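You operate a simulated robot arm through the tools that you are given. There is no shell and no other tool. Be economical: measure what you need, move in short steps, check, and stop when the job is done.

Carry out the task below with a simulated robot arm. There is one attempt and no reset: what you move stays moved.

TASK
On the top of the gauge bench, make the stop block and the bolt-on transducer change places.

It is judged by the outcome, as a careful person would: the job done as asked, and still so three seconds after it is handed in. It fails if anything else is knocked over, pushed out of place, dropped, spilled or broken.

THE ROBOT
A 7-joint arm with a two-finger parallel gripper, fixed in place. Base frame: the origin is at the foot of the arm, x ahead of it, y to its left, z up; the work surface is at about z = 0. Lengths are in m, angles in degrees, forces in N, time in s.
With the tool pointing down near the work surface it reaches from about 0.24 to 0.62 m from the base axis. Its first joint turns from -66.0 to 66.0 degrees. Payload 2.6 kg.
Tool frame: the origin (TCP) lies between the finger pads and is the grasp point; the fingertips stand 0.03 m ahead of it; z points along the fingers, y is the line along which they close. The gripper opens to 0.094 m. The fingers are 0.028 m wide and 0.01 m thick; the gripper's body (0.05 by 0.096 m) begins 0.055 m behind the TCP.
Orientation is told as [roll, pitch, yaw] about the base's x, y, z axes, in that order, counted from this pose: with the fingers straight down and closing along the base's y, the tool's x points along the base's -x, its y along +y and its z along -z.

THE INTERFACE
- The arm moves only by the tool move_arm. Its argument "rows" is one flat list of numbers, 5 for each row, row after row: the gripper command, from -1 (fully open) to 1 (shut), values between in proportion, then the shift along the tool's x, y, z in units of 250 mm (1.0 is 250 mm), then the turn about the tool's z in units of 120 degrees (1.0 is 120 degrees). In form: [claw, dx, dy, dz, yaw, claw, dx, dy, dz, yaw, ...]. A call has 1 to 12 rows; each row is the pose to reach, as a shift and turn from the pose commanded when the call began, along the tool's axes at that moment. A call with a number of a shift or a turn outside -1 to 1 is refused whole. A row lasts 0.2 s, in which the tool goes at most 0.05 m and 8.6 degrees; a call with a longer step from one row to the next is refused whole, and so is a gripper value outside its range. A pose out of reach is approached as far as the arm can. The call stops where the force on the tool passes 40 N (or 10 N more than at its start, if that is more) or the arm is blocked; 0.2 s more then pass. The fingers move at their own pace (about 0.072 m/s each) and stop on an object; they squeeze with about 28 N. The grip force told is the motor's: it shows also when the fingers shut on nothing. Time passes only in rows, and 0.2 s behind the last, so rows that repeat a pose let the fingers close. It gives the time, the measured TCP pose, the force on the tool (base axes), the opening and the grip force at its end, in the units of the frame above (readings bear some noise).
- Cameras (640 x 400 px; columns grow to the right, rows downward): "scene" is fixed at [0.0352, 0.4433, 0.549]; the picture's right is [-0.71, -0.70, 0.00], its down [-0.50, 0.50, -0.71] and it looks along [0.50, -0.50, -0.71] (base axes); focal length 336 px, centre (320, 200). "wrist" rides on the gripper at [-0.037, 0, -0.058] in the tool frame; the picture's right is [0.00, -1.00, 0.00], its down [0.97, 0.00, -0.24] and it looks along [0.24, 0.00, 0.97] (tool axes); focal length 218 px, centre (320, 200).
- camera(camera): a new picture of that camera. No time passes.
- probe_pixels(camera, pixels): there is no depth. For up to 12 entries [column, row, z] of the newest picture of that camera ("zoom" is the newest enlarged one), the place [x, y] in the base frame at which the ray of that pixel passes the height z, good to about 0.003 m. No time passes.
- close_up(camera, box): a new picture of the part [left, top, right, bottom] of that camera's present view, enlarged. No time passes.
- finish_job(): hands the job in; it is judged then, once.

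Work in short steps. Measure before you move; look again where a grasp or a placing could have gone wrong, and mend it. You have 80 turns and 38 pictures in all, the two below and enlarged ones among them. Open the gripper and draw the arm clear of the work before you hand the job in, unless the task says otherwise; then end with one line.

The tools are called after "Call:" as name(argument=value, ...) on one line, values as JSON. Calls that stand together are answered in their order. move_arm: Moves the arm, as the interface text tells. Its arguments: {"type":"object","properties":{"rows":{"type":"array"}},"required":["rows"]} The other tools are called the same way: camera (camera) takes a picture; probe_pixels (camera, pixels) gives the place at which the rays of pixels pass given heights; close_up (camera, box) takes an enlarged picture of a part of a camera's view; finish_job () hands the job in.

At the start:

```text
time_s: 0.0
tool_pos: [0.2941, 0.2811, 0.3027]
tool_rot: [0.0, 0.0, 0.0]
wrist_force: [-0.2, 0.4, 0.3]
finger_gap: 0.0941
gripper_force: 0.1
```

scene: 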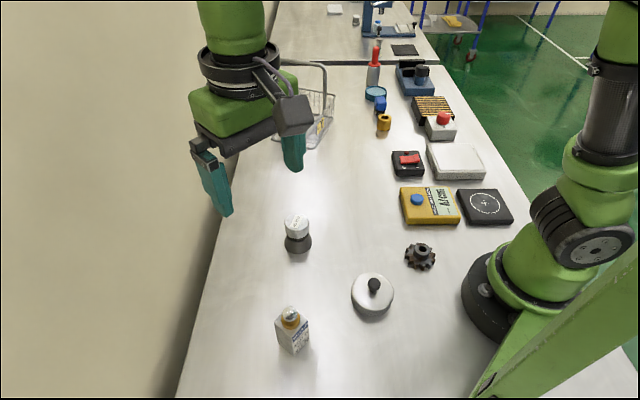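
wrist: 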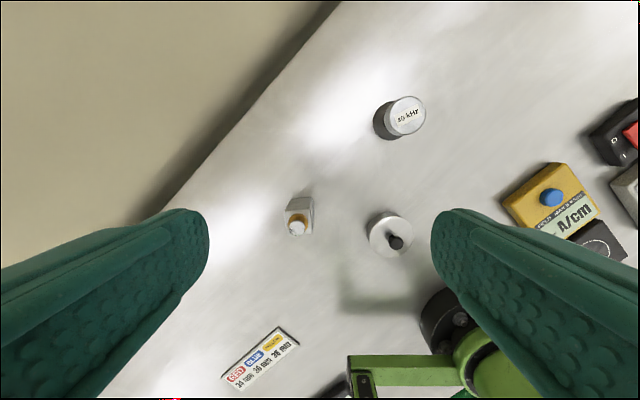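

The wide views don't show which objects are the stop block and the transducer, so I enlarge them.

Call:
close_up(camera="scene", box=[230, 180, 470, 370])

Call:
close_up(camera="scene", box=[340, 50, 520, 230])

Call:
close_up(camera="scene", box=[310, 0, 490, 100])

Call:
close_up(camera="wrist", box=[210, 80, 450, 400])

```text
2.11 times, centred on (350, 275) of scene
```

zoom: 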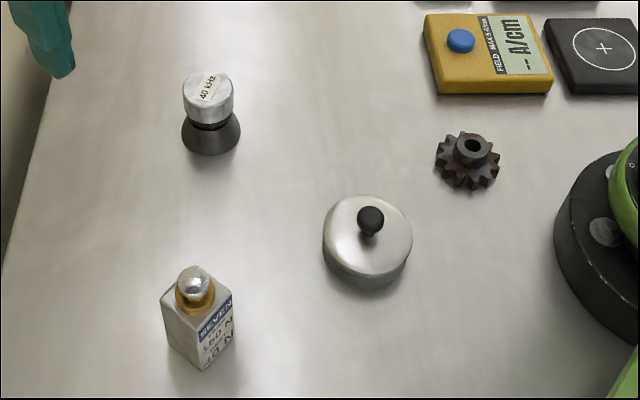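

```text
2.22 times, centred on (430, 140) of scene
```

zoom: 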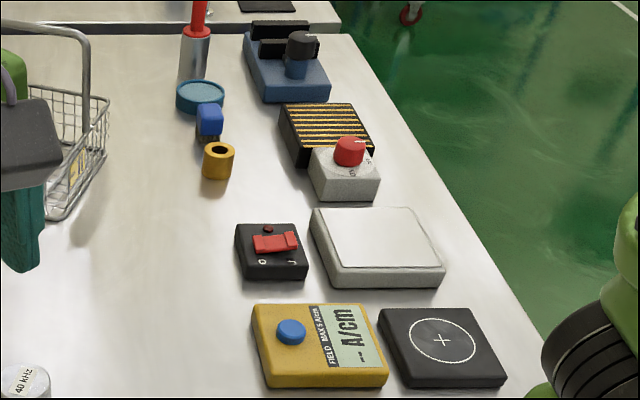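

```text
3.56 times, centred on (400, 50) of scene
```

zoom: 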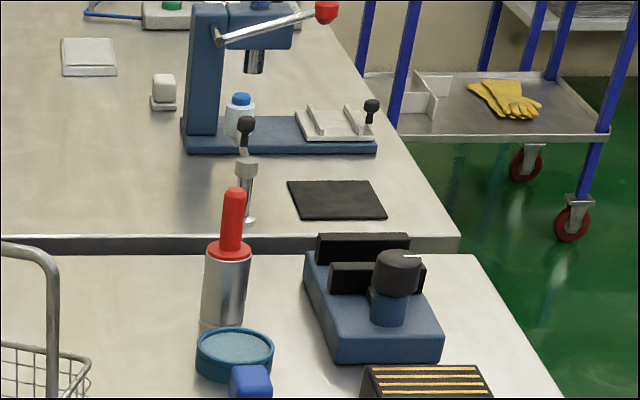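

```text
1.25 times, centred on (330, 240) of wrist
```

zoom: 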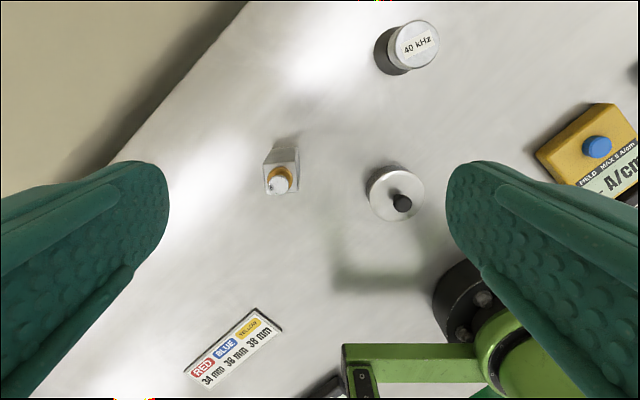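

I read the labels and check the blue, yellow and grey pieces before deciding which is the stop block.

Call:
close_up(camera="scene", box=[260, 290, 330, 360])

Call:
close_up(camera="scene", box=[355, 80, 465, 150])

Call:
close_up(camera="wrist", box=[210, 310, 380, 400])

```text
5.71 times, centred on (295, 325) of scene
```

zoom: 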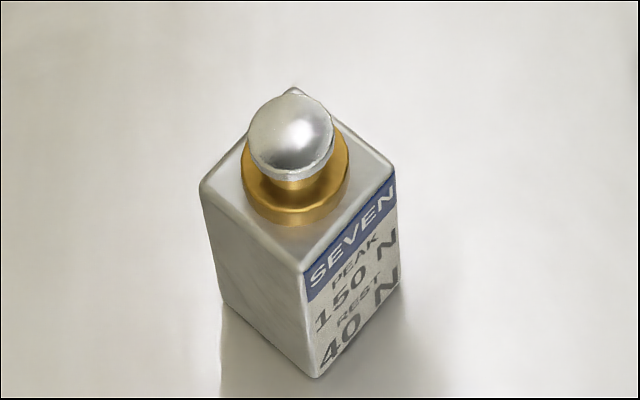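

```text
5.71 times, centred on (410, 115) of scene
```

zoom: 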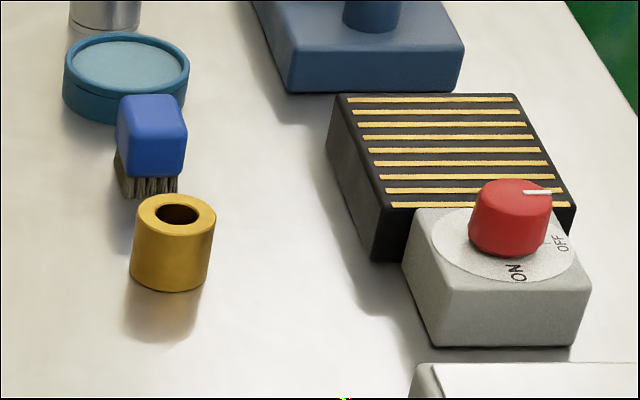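

```text
3.76 times, centred on (295, 355) of wrist
```

zoom: 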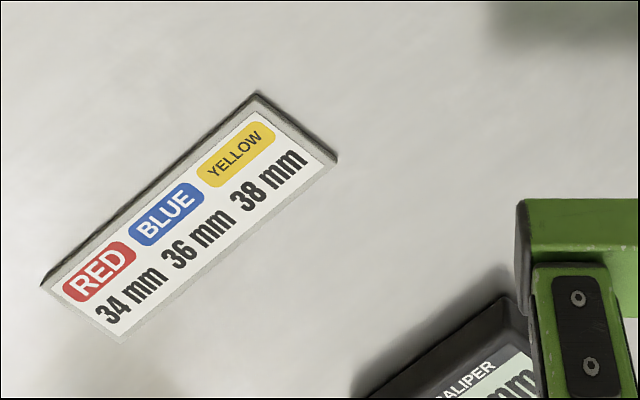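

I measure where the candidates stand.

Call:
camera(camera="scene")

Call:
probe_pixels(camera="scene", pixels=[[297, 247, 0.0], [293, 345, 0.0], [372, 305, 0.0], [420, 265, 0.0], [408, 172, 0.0], [383, 128, 0.0], [379, 110, 0.0], [373, 84, 0.0], [440, 135, 0.0], [415, 90, 0.0], [430, 205, 0.02], [485, 205, 0.02]])

Call:
probe_pixels(camera="wrist", pixels=[[258, 360, 0.0], [330, 395, 0.0], [298, 210, 0.0], [388, 236, 0.0], [390, 125, 0.0]])

```text
28 pictures are left
```

scene: 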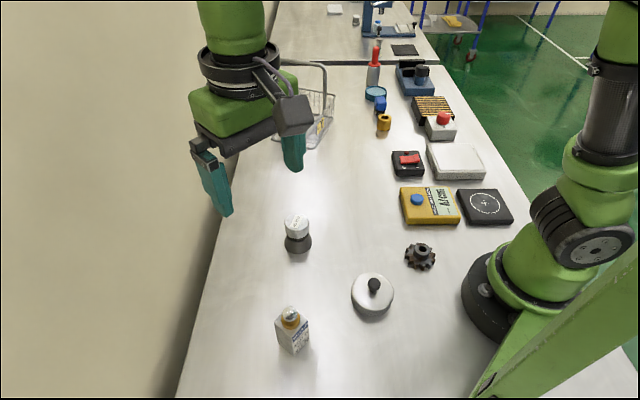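

```text
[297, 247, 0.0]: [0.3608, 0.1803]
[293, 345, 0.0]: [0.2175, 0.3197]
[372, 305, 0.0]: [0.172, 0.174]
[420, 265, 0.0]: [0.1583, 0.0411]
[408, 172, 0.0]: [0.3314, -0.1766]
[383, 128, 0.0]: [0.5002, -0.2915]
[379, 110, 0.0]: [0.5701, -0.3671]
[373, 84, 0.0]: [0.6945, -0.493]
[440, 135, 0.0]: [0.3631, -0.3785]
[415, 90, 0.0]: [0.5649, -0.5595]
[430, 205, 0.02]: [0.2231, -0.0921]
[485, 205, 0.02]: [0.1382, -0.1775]
```

```text
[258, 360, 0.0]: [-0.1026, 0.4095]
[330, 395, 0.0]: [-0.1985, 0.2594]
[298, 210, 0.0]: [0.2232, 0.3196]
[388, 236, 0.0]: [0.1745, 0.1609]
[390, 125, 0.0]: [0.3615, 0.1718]
```

The reachable pair matching the names are the "40 kHz" bell-shaped piece and the upright "SEVEN" block. I measure the corners and outlines of both.

Call:
probe_pixels(camera="scene", pixels=[[294.7, 356.2, 0.0], [309, 343.4, 0.0], [277.8, 342.5, 0.0], [292, 335.9, 0.05], [308.5, 320, 0.05], [274, 322.9, 0.05], [292, 335.9, 0.04], [308.5, 320, 0.04], [274, 322.9, 0.04]])

Call:
close_up(camera="scene", box=[262, 200, 332, 270])

```text
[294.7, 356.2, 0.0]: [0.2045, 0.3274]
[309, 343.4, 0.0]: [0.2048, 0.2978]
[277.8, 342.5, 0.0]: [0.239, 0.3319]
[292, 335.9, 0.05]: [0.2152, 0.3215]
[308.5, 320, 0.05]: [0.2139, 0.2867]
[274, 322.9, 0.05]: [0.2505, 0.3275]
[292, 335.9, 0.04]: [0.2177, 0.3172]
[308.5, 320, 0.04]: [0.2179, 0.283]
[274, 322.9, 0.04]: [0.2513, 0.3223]
```

```text
5.71 times, centred on (297, 235) of scene
```

zoom: 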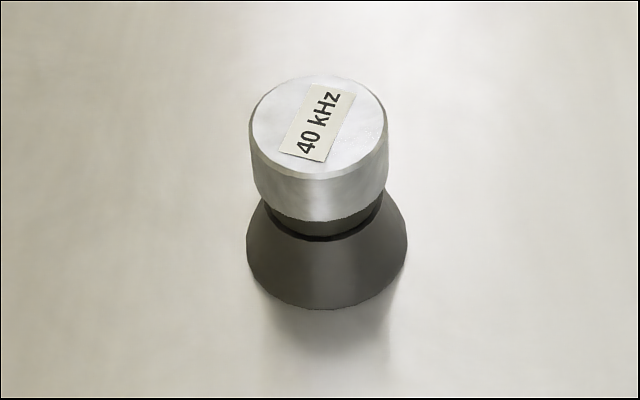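

The block looks about 33 mm square, roughly axis-aligned and about 80 mm tall, near (0.221, 0.313). I move above it with the gripper open to look straight down.

Call:
move_arm(rows=[-1, 0.1, 0.04, 0.12, 0, -1, 0.2, 0.09, 0.24, 0, -1, 0.296, 0.13, 0.36, 0, -1, 0.296, 0.13, 0.36, 0])

Call:
camera(camera="wrist")

Call:
camera(camera="scene")

```text
time_s: 1.0
tool_pos: [0.218, 0.3148, 0.2127]
tool_rot: [0.1, 0.0, 0.0]
wrist_force: [0.5, 0.3, -0.2]
finger_gap: 0.0939
gripper_force: 0.0
```

```text
26 pictures are left
```

wrist: 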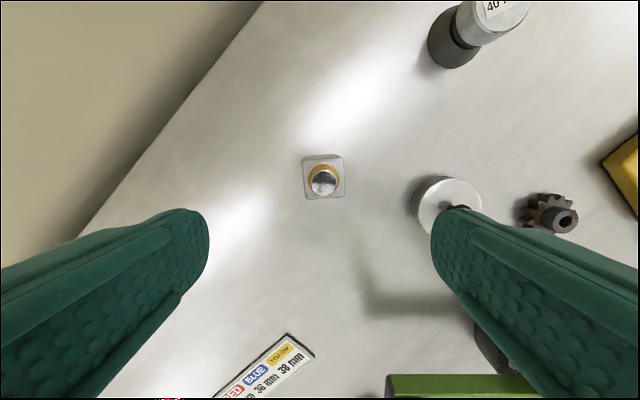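

```text
25 pictures are left
```

scene: 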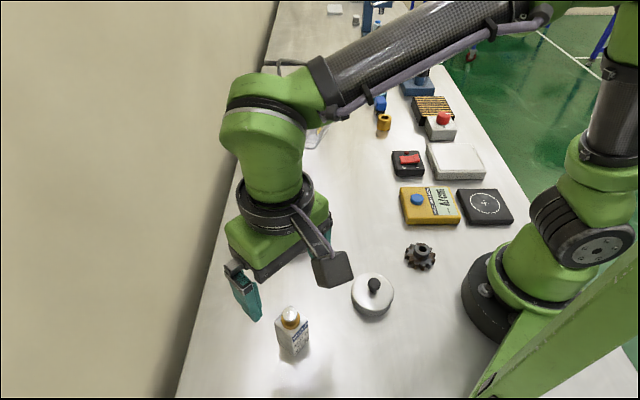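

The block is centred between the fingers at about (323,178). I enlarge it to read its yaw and width.

Call:
close_up(camera="wrist", box=[283, 140, 363, 220])

Call:
probe_pixels(camera="wrist", pixels=[[305, 199, 0.06], [346, 196, 0.06], [303, 160, 0.06], [343, 157, 0.06], [303, 160, 0.0], [343, 157, 0.0], [323, 182, 0.08]])

```text
5.00 times, centred on (323, 180) of wrist
```

zoom: 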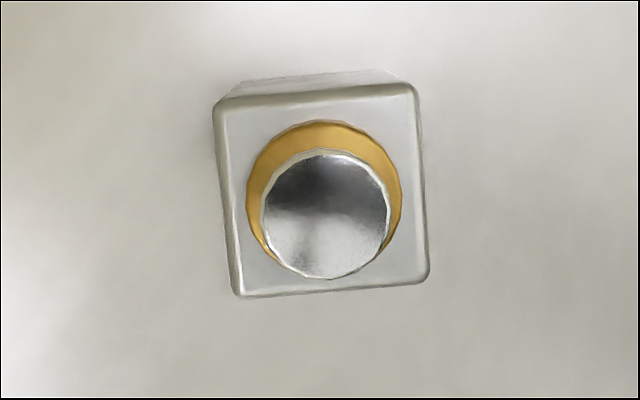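

```text
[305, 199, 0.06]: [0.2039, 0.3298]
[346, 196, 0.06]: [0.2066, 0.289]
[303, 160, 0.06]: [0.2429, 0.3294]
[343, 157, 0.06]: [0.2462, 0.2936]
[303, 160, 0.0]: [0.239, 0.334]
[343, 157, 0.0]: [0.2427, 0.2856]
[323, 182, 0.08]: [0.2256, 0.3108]
```

The block is turned about 4.7° and centred near (0.224, 0.312), about 36 mm wide. I align the yaw and centre, then descend to TCP z ≈ 0.075 before checking clearance to the button.

Call:
move_arm(rows=[-1, -0.016, -0.006, 0.05, -0.039, -1, -0.016, -0.006, 0.2, -0.039, -1, -0.016, -0.006, 0.36, -0.039, -1, -0.016, -0.006, 0.5, -0.039, -1, -0.016, -0.006, 0.55, -0.039])

Call:
close_up(camera="scene", box=[220, 240, 380, 370])

Call:
camera(camera="wrist")

```text
time_s: 2.2
tool_pos: [0.2249, 0.3124, 0.0743]
tool_rot: [0.1, 0.0, 4.8]
wrist_force: [-0.4, 0.0, 0.0]
finger_gap: 0.0942
gripper_force: 0.2
```

```text
3.08 times, centred on (300, 305) of scene
```

zoom: 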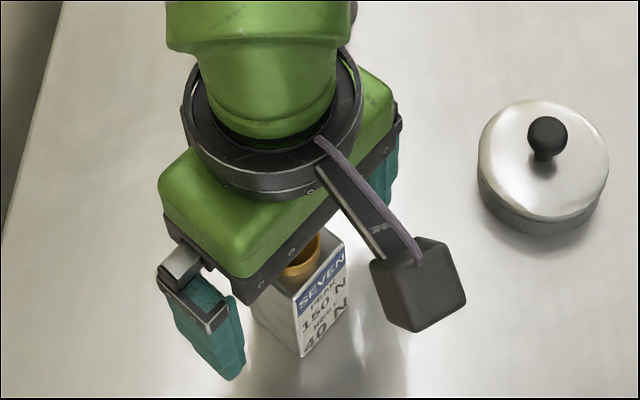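

```text
22 pictures are left
```

wrist: 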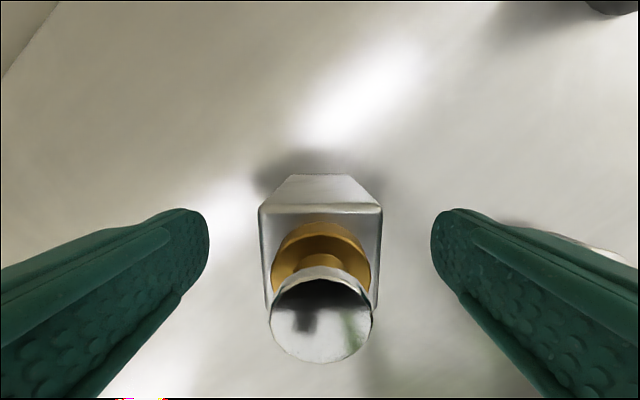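

The block sits centred between the fingers, its body top at z ≈ 0.07 and the button top at about 0.095. I go to TCP z ≈ 0.055, which leaves the gripper body at 0.110, and close.

Call:
move_arm(rows=[-1, 0, 0, 0.04, 0, -1, 0, 0, 0.08, 0, 1, 0, 0, 0.08, 0, 1, 0, 0, 0.08, 0, 1, 0, 0, 0.08, 0, 1, 0, 0, 0.08, 0])

```text
time_s: 3.6
tool_pos: [0.2234, 0.3119, 0.0542]
tool_rot: [0.0, 0.0, 4.7]
wrist_force: [-0.9, 0.3, 0.8]
finger_gap: 0.0421
gripper_force: 27.7
```

The fingers stopped at 42 mm with full force. I lift a little to test the grip.

Call:
move_arm(rows=[1, 0, 0, -0.02, 0, 1, 0, 0, -0.06, 0, 1, 0, 0, -0.1, 0, 1, 0, 0, -0.1, 0])

Call:
close_up(camera="scene", box=[220, 240, 380, 370])

Call:
camera(camera="wrist")

```text
time_s: 4.6
tool_pos: [0.223, 0.3138, 0.081]
tool_rot: [0.0, 0.1, 4.7]
wrist_force: [-0.6, -0.1, -3.3]
finger_gap: 0.0422
gripper_force: 28.3
```

```text
3.08 times, centred on (300, 305) of scene
```

zoom: 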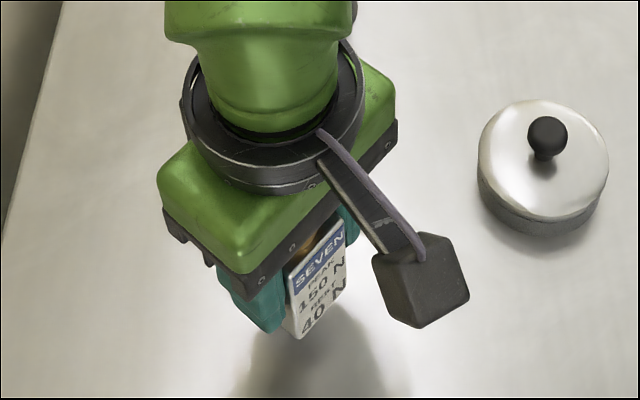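

```text
20 pictures are left
```

wrist: 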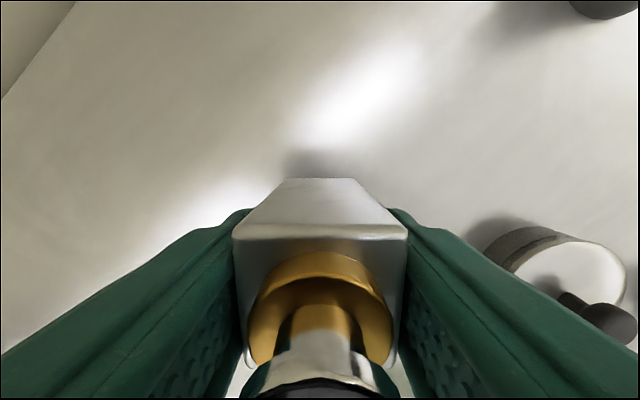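

The block is held (about 3.3 N). I raise it and turn the tool square to the base again.

Call:
move_arm(rows=[1, 0, 0, -0.16, 0, 1, 0, 0, -0.32, 0.039, 1, 0, 0, -0.48, 0.039, 1, 0, 0, -0.48, 0.039])

```text
time_s: 5.6
tool_pos: [0.2234, 0.313, 0.1997]
tool_rot: [0.0, 0.0, 0.0]
wrist_force: [0.0, 0.6, -2.0]
finger_gap: 0.0421
gripper_force: 28.1
```

I carry the block towards a free spot at about (0.42, 0.02).

Call:
move_arm(rows=[1, -0.098, -0.146, 0, 0, 1, -0.196, -0.292, 0, 0, 1, -0.294, -0.438, 0, 0, 1, -0.392, -0.584, 0, 0, 1, -0.49, -0.71, 0, 0, 1, -0.588, -0.836, 0, 0, 1, -0.686, -0.918, 0, 0, 1, -0.784, -1.0, 0, 0, 1, -0.784, -1.0, 0, 0])

Call:
camera(camera="scene")

```text
time_s: 7.6
tool_pos: [0.4185, 0.0626, 0.1986]
tool_rot: [-0.1, 0.0, 0.0]
wrist_force: [0.1, 0.5, -2.2]
finger_gap: 0.0425
gripper_force: 28.2
```

```text
19 pictures are left
```

scene: 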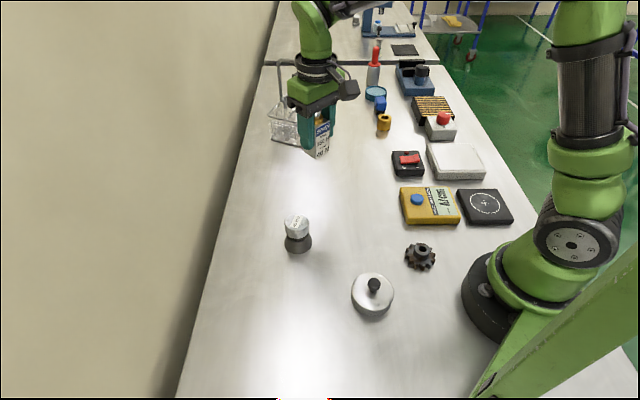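

I check the basket's nearest edge and the spot below the block.

Call:
probe_pixels(camera="scene", pixels=[[310, 149, 0.0], [272, 140, 0.0], [330, 200, 0.0], [335, 125, 0.0]])

Call:
camera(camera="wrist")

```text
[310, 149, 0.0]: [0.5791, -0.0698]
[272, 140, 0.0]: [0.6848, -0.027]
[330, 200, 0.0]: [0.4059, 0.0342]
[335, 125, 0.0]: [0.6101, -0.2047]
```

```text
18 pictures are left
```

wrist: 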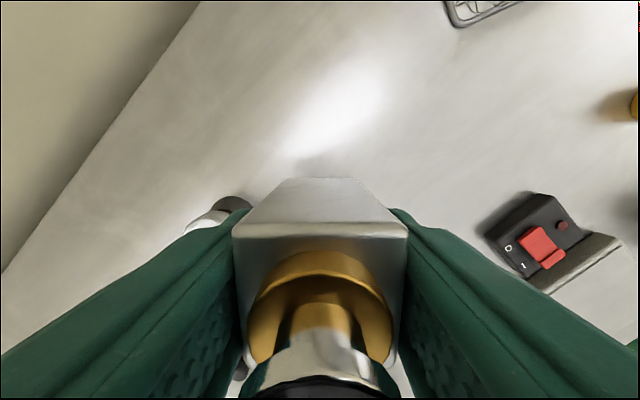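

The spot is clear, with the basket 0.17 m away. I shift 4 cm further and lower the block to the surface.

Call:
move_arm(rows=[1, 0, -0.12, 0, 0, 1, 0, -0.16, 0.15, 0, 1, 0, -0.16, 0.33, 0, 1, 0, -0.16, 0.48, 0, 1, 0, -0.16, 0.55, 0, 1, 0, -0.16, 0.577, 0, 1, 0, -0.16, 0.577, 0])

```text
time_s: 9.2
tool_pos: [0.4203, 0.0225, 0.0549]
tool_rot: [0.0, 0.0, 0.0]
wrist_force: [-2.4, -0.2, 1.5]
finger_gap: 0.0421
gripper_force: 28.1
```

It's touching down (force sign flipped). I open and rise.

Call:
move_arm(rows=[0, 0, 0, 0, 0, -1, 0, 0, 0, 0, -1, 0, 0, 0, 0, -1, 0, 0, 0, 0, -1, 0, 0, -0.1, 0, -1, 0, 0, -0.3, 0, -1, 0, 0, -0.5, 0, -1, 0, 0, -0.6, 0, -1, 0, 0, -0.6, 0])

Call:
camera(camera="scene")

Call:
camera(camera="wrist")

```text
time_s: 11.2
tool_pos: [0.4197, 0.0228, 0.2058]
tool_rot: [0.0, 0.0, 0.1]
wrist_force: [0.3, 0.5, 0.2]
finger_gap: 0.094
gripper_force: 0.1
```

```text
17 pictures are left
```

scene: 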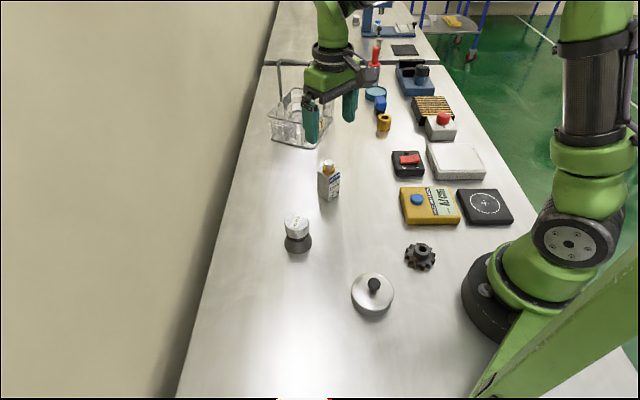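

```text
16 pictures are left
```

wrist: 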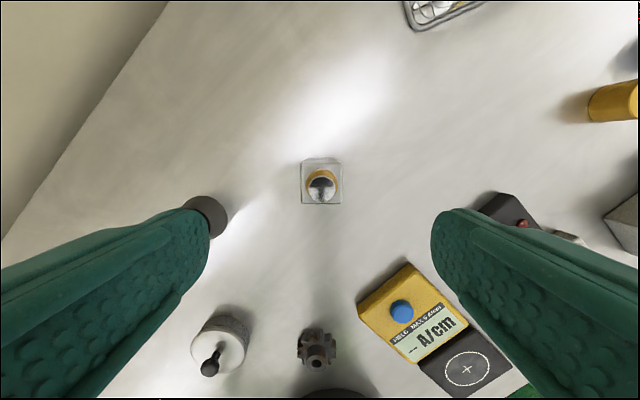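

The block stands well at the temporary spot. I go above the transducer at about (0.362, 0.178).

Call:
move_arm(rows=[-1, 0.058, 0.156, 0, 0, -1, 0.116, 0.312, 0, 0, -1, 0.174, 0.468, 0, 0, -1, 0.232, 0.624, 0, 0, -1, 0.232, 0.624, 0, 0])

Call:
close_up(camera="wrist", box=[270, 130, 370, 230])

Call:
probe_pixels(camera="scene", pixels=[[298.2, 243.4, 0.0], [296.6, 222.7, 0.05], [296.6, 222.7, 0.06], [296.6, 222.7, 0.07], [284.5, 222.7, 0.06], [308.7, 222.7, 0.06]])

```text
time_s: 12.4
tool_pos: [0.361, 0.1778, 0.2051]
tool_rot: [0.0, 0.0, 0.0]
wrist_force: [0.5, -1.0, -0.2]
finger_gap: 0.094
gripper_force: 0.0
```

```text
4.00 times, centred on (320, 180) of wrist
```

zoom: 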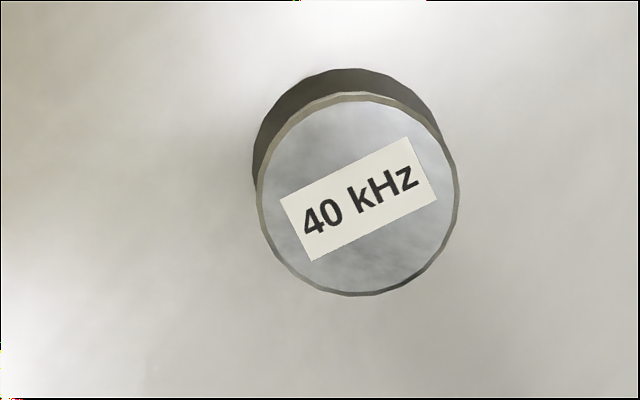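

```text
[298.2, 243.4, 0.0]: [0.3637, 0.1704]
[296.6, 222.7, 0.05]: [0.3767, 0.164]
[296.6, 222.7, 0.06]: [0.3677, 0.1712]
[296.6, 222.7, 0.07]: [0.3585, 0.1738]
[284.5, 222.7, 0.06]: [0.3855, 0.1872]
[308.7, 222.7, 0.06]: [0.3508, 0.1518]
```

The cap is about 47 mm wide with its top at z ≈ 0.065, and the bell below flares to about 57 mm. I probe the centre of both from this view.

Call:
probe_pixels(camera="zoom", pixels=[[359, 194, 0.065], [257, 194, 0.065], [460, 194, 0.065], [359, 93, 0.065], [359, 295, 0.065], [347, 165, 0.0], [359, 194, 0.07]])

```text
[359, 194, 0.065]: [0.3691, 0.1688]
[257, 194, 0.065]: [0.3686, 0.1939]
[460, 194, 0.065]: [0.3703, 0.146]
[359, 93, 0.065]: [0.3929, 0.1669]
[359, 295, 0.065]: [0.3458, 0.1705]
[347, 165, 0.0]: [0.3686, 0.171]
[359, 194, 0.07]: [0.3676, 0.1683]
```

The centre is near (0.367, 0.170). I descend to TCP z ≈ 0.059, with the tips above the flare, and close on the silver cap.

Call:
move_arm(rows=[-1, -0.02, -0.032, 0.1, 0, -1, -0.02, -0.032, 0.28, 0, -1, -0.02, -0.032, 0.45, 0, -1, -0.02, -0.032, 0.55, 0, -1, -0.02, -0.032, 0.588, 0, 0, -0.02, -0.032, 0.588, 0, 1, -0.02, -0.032, 0.588, 0, 1, -0.02, -0.032, 0.588, 0, 1, -0.02, -0.032, 0.588, 0, 1, -0.02, -0.032, 0.588, 0])

Call:
close_up(camera="scene", box=[220, 160, 380, 280])

```text
time_s: 14.6
tool_pos: [0.3665, 0.1688, 0.0574]
tool_rot: [0.0, 0.0, 0.0]
wrist_force: [0.0, -0.6, -0.3]
finger_gap: 0.0462
gripper_force: 28.1
```

```text
3.33 times, centred on (300, 220) of scene
```

zoom: 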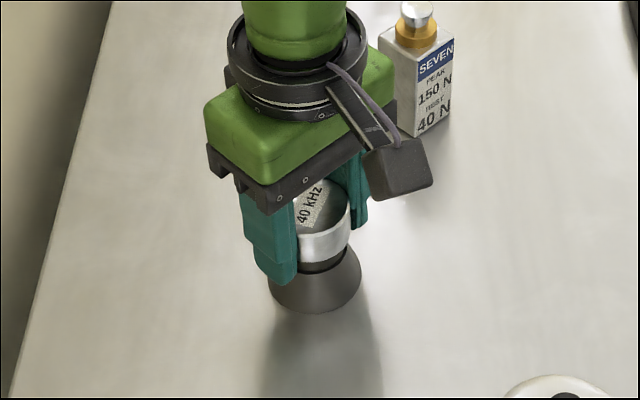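

The fingers hold the cap at 46 mm. I lift a bit to test the grip.

Call:
move_arm(rows=[1, 0, 0, -0.03, 0, 1, 0, 0, -0.08, 0, 1, 0, 0, -0.12, 0, 1, 0, 0, -0.12, 0])

Call:
close_up(camera="scene", box=[220, 160, 380, 280])

```text
time_s: 15.6
tool_pos: [0.365, 0.1714, 0.0886]
tool_rot: [0.0, 0.0, 0.1]
wrist_force: [0.2, 0.2, -2.5]
finger_gap: 0.0459
gripper_force: 28.3
```

```text
3.33 times, centred on (300, 220) of scene
```

zoom: 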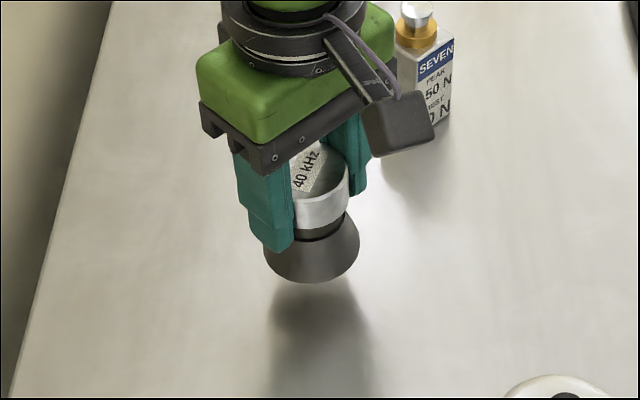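

It's held upright. I carry it to the block's old place (0.2235, 0.3125) and lower it nearly to the surface.

Call:
move_arm(rows=[1, 0, 0, -0.15, 0, 1, 0.1, 0.1, -0.2, 0, 1, 0.22, 0.218, -0.2, 0, 1, 0.34, 0.337, -0.2, 0, 1, 0.46, 0.456, -0.2, 0, 1, 0.574, 0.57, -0.2, 0, 1, 0.574, 0.57, -0.1, 0, 1, 0.574, 0.57, 0.03, 0, 1, 0.574, 0.57, 0.09, 0, 1, 0.574, 0.57, 0.117, 0, 1, 0.574, 0.57, 0.117, 0])

Call:
close_up(camera="scene", box=[220, 240, 380, 370])

```text
time_s: 18.0
tool_pos: [0.2227, 0.312, 0.0587]
tool_rot: [0.0, 0.0, 0.0]
wrist_force: [0.5, -0.2, -3.1]
finger_gap: 0.0461
gripper_force: 27.9
```

```text
3.08 times, centred on (300, 305) of scene
```

zoom: 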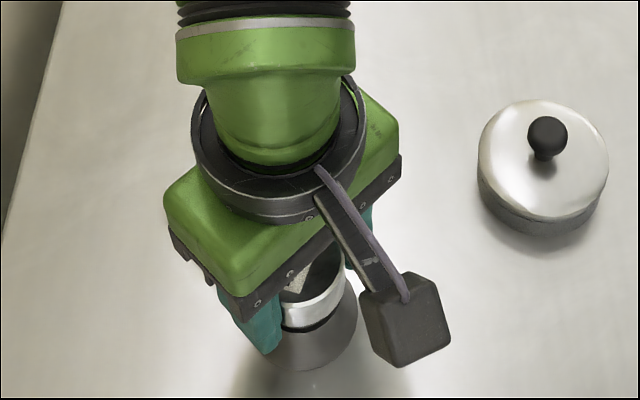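

The weight still hangs from the tool, so I ease down by 1.5 mm.

Call:
move_arm(rows=[1, 0, 0, 0.003, 0, 1, 0, 0, 0.006, 0, 1, 0, 0, 0.006, 0])

```text
time_s: 18.8
tool_pos: [0.2223, 0.3124, 0.0579]
tool_rot: [0.0, 0.0, 0.0]
wrist_force: [-1.5, -2.3, 2.6]
finger_gap: 0.046
gripper_force: 27.8
```

The force now points up, so it is in contact. I release and rise straight up.

Call:
move_arm(rows=[0, 0, 0, 0, 0, -1, 0, 0, 0, 0, -1, 0, 0, 0, 0, -1, 0, 0, 0, 0, -1, 0, 0, -0.1, 0, -1, 0, 0, -0.28, 0, -1, 0, 0, -0.46, 0, -1, 0, 0, -0.588, 0, -1, 0, 0, -0.588, 0])

Call:
camera(camera="scene")

```text
time_s: 20.8
tool_pos: [0.2223, 0.3125, 0.2056]
tool_rot: [0.1, 0.0, 0.1]
wrist_force: [0.2, -0.3, -0.5]
finger_gap: 0.094
gripper_force: 0.1
```

```text
11 pictures are left
```

scene: 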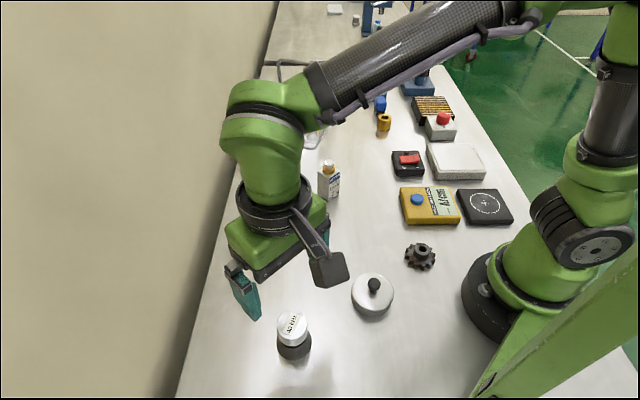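

The transducer stands at the block's old place. I go back over the block at (0.420, 0.022).

Call:
move_arm(rows=[-1, -0.098, -0.13, 0, 0, -1, -0.196, -0.26, 0, 0, -1, -0.294, -0.39, 0, 0, -1, -0.392, -0.52, 0, 0, -1, -0.49, -0.65, 0, 0, -1, -0.588, -0.78, 0, 0, -1, -0.687, -0.9, 0, 0, -1, -0.786, -1.0, 0, 0, -1, -0.786, -1.0, 0, 0])

Call:
move_arm(rows=[-1, 0, -0.162, 0.05, 0, -1, 0, -0.162, 0.22, 0, -1, 0, -0.162, 0.4, 0, -1, 0, -0.162, 0.4, 0])

Call:
camera(camera="wrist")

```text
time_s: 22.8
tool_pos: [0.4207, 0.0628, 0.2051]
tool_rot: [0.1, 0.0, 0.0]
wrist_force: [0.1, -1.0, -0.4]
finger_gap: 0.094
gripper_force: 0.0
```

```text
time_s: 23.8
tool_pos: [0.4204, 0.023, 0.1051]
tool_rot: [-0.1, 0.1, 0.0]
wrist_force: [-0.3, -0.5, 0.2]
finger_gap: 0.0939
gripper_force: 0.1
```

```text
10 pictures are left
```

wrist: 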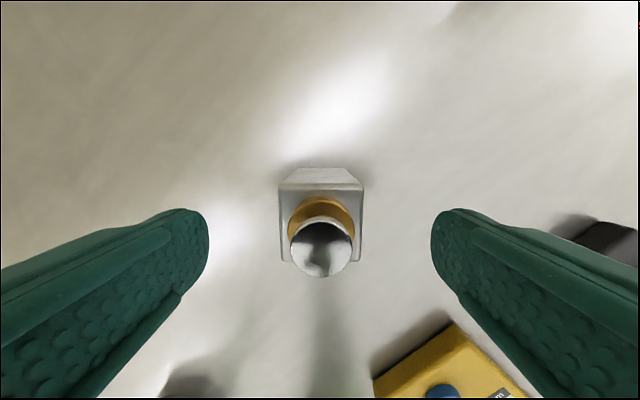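

The block is centred and square between the fingers. I lower to z ≈ 0.055, close and lift slightly.

Call:
move_arm(rows=[-1, 0, 0, 0.12, 0, -1, 0, 0, 0.2, 0, 0, 0, 0, 0.2, 0, 1, 0, 0, 0.2, 0, 1, 0, 0, 0.2, 0, 1, 0, 0, 0.2, 0, 1, 0, 0, 0.2, 0])

Call:
move_arm(rows=[1, 0, 0, -0.05, 0, 1, 0, 0, -0.2, 0, 1, 0, 0, -0.4, 0, 1, 0, 0, -0.4, 0])

```text
time_s: 25.4
tool_pos: [0.4214, 0.0208, 0.0548]
tool_rot: [0.0, 0.0, 0.0]
wrist_force: [-0.1, 0.2, 0.2]
finger_gap: 0.0423
gripper_force: 28.8
```

```text
time_s: 26.4
tool_pos: [0.419, 0.0223, 0.1549]
tool_rot: [-0.1, 0.0, 0.0]
wrist_force: [-0.3, 0.4, -2.3]
finger_gap: 0.042
gripper_force: 28.1
```

Held. I carry it to the transducer's old place (0.367, 0.170), restoring its 4.7° yaw, and lower.

Call:
move_arm(rows=[1, 0.053, 0.148, 0, -0.01, 1, 0.106, 0.296, 0, -0.02, 1, 0.159, 0.444, 0, -0.039, 1, 0.212, 0.592, 0, -0.039, 1, 0.212, 0.592, 0.16, -0.039, 1, 0.212, 0.592, 0.3, -0.039, 1, 0.212, 0.592, 0.37, -0.039, 1, 0.212, 0.592, 0.397, -0.039, 1, 0.212, 0.592, 0.397, -0.039])

Call:
close_up(camera="scene", box=[220, 160, 380, 280])

```text
time_s: 28.4
tool_pos: [0.3669, 0.1713, 0.0565]
tool_rot: [0.1, 0.0, 4.7]
wrist_force: [-0.6, 0.3, -2.8]
finger_gap: 0.0423
gripper_force: 27.5
```

```text
3.33 times, centred on (300, 220) of scene
```

zoom: 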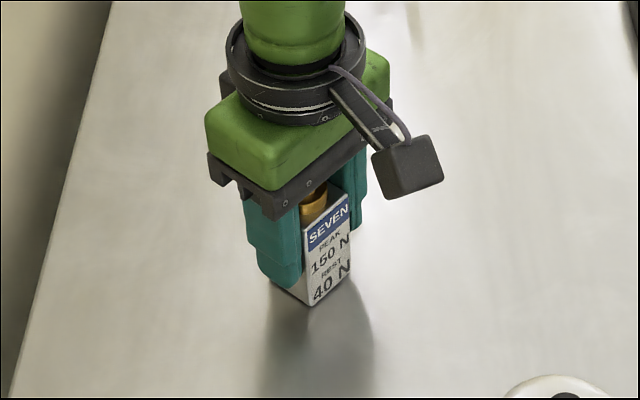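

It still hangs just above the surface, so I ease down.

Call:
move_arm(rows=[1, 0, 0, 0.003, 0, 1, 0, 0, 0.006, 0, 1, 0, 0, 0.006, 0])

```text
time_s: 29.2
tool_pos: [0.3681, 0.1703, 0.0553]
tool_rot: [0.1, -0.1, 4.8]
wrist_force: [-7.1, -1.9, 17.3]
finger_gap: 0.0424
gripper_force: 27.9
```

In contact at 17 N. I back off half a millimetre, release and rise.

Call:
move_arm(rows=[1, 0, 0, -0.003, 0, 0, 0, 0, -0.003, 0, -1, 0, 0, -0.003, 0, -1, 0, 0, -0.003, 0, -1, 0, 0, -0.003, 0, -1, 0, 0, -0.12, 0, -1, 0, 0, -0.3, 0, -1, 0, 0, -0.48, 0, -1, 0, 0, -0.65, 0, -1, 0, 0, -0.65, 0])

Call:
camera(camera="wrist")

Call:
camera(camera="scene")

```text
time_s: 31.4
tool_pos: [0.3664, 0.1694, 0.2164]
tool_rot: [0.0, 0.0, 4.7]
wrist_force: [-0.2, 0.0, -0.3]
finger_gap: 0.0942
gripper_force: 0.1
```

```text
8 pictures are left
```

wrist: 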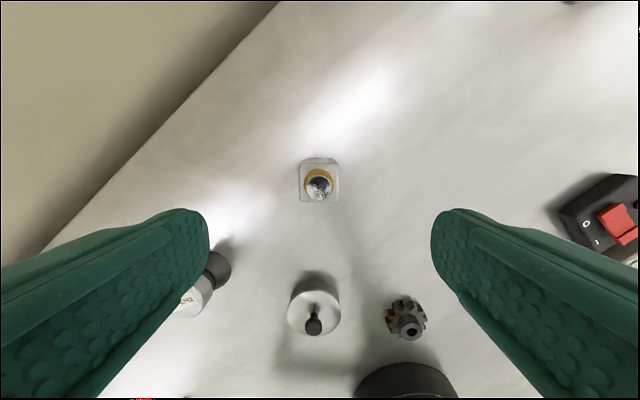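

```text
7 pictures are left
```

scene: 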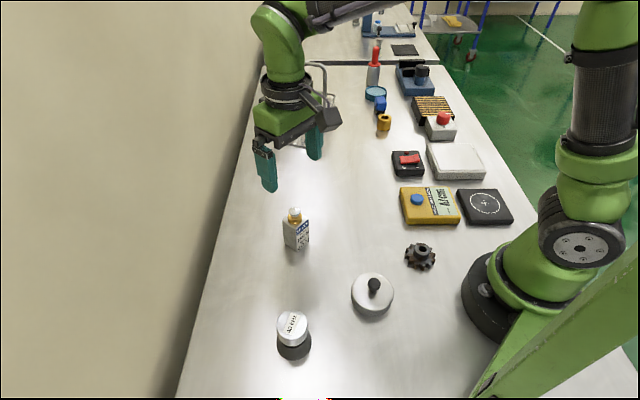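

Both stand upright in each other's place, and everything else is unmoved. I draw the arm up a little more.

Call:
move_arm(rows=[-1, 0, 0, -0.18, 0, -1, 0, 0, -0.34, 0, -1, 0, 0, -0.34, 0])

Call:
close_up(camera="scene", box=[230, 180, 470, 370])

```text
time_s: 32.2
tool_pos: [0.3677, 0.1691, 0.3009]
tool_rot: [-0.1, 0.0, 4.7]
wrist_force: [-0.7, 0.3, 0.0]
finger_gap: 0.0941
gripper_force: 0.1
```

```text
2.11 times, centred on (350, 275) of scene
```

zoom: 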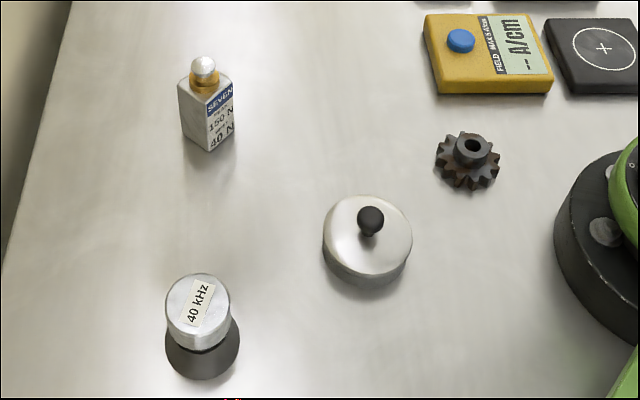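

The last picture shows the swap complete and the arm clear, so I hand the job in.

Call:
finish_job()

```text
The job is handed in.
```

The stop block and the bolt-on transducer have changed places; I took the "SEVEN" block as the stop block and the "40 kHz" piece as the transducer, as neither carries its name. Both stand upright, nothing else in view was disturbed, and the job is handed in.
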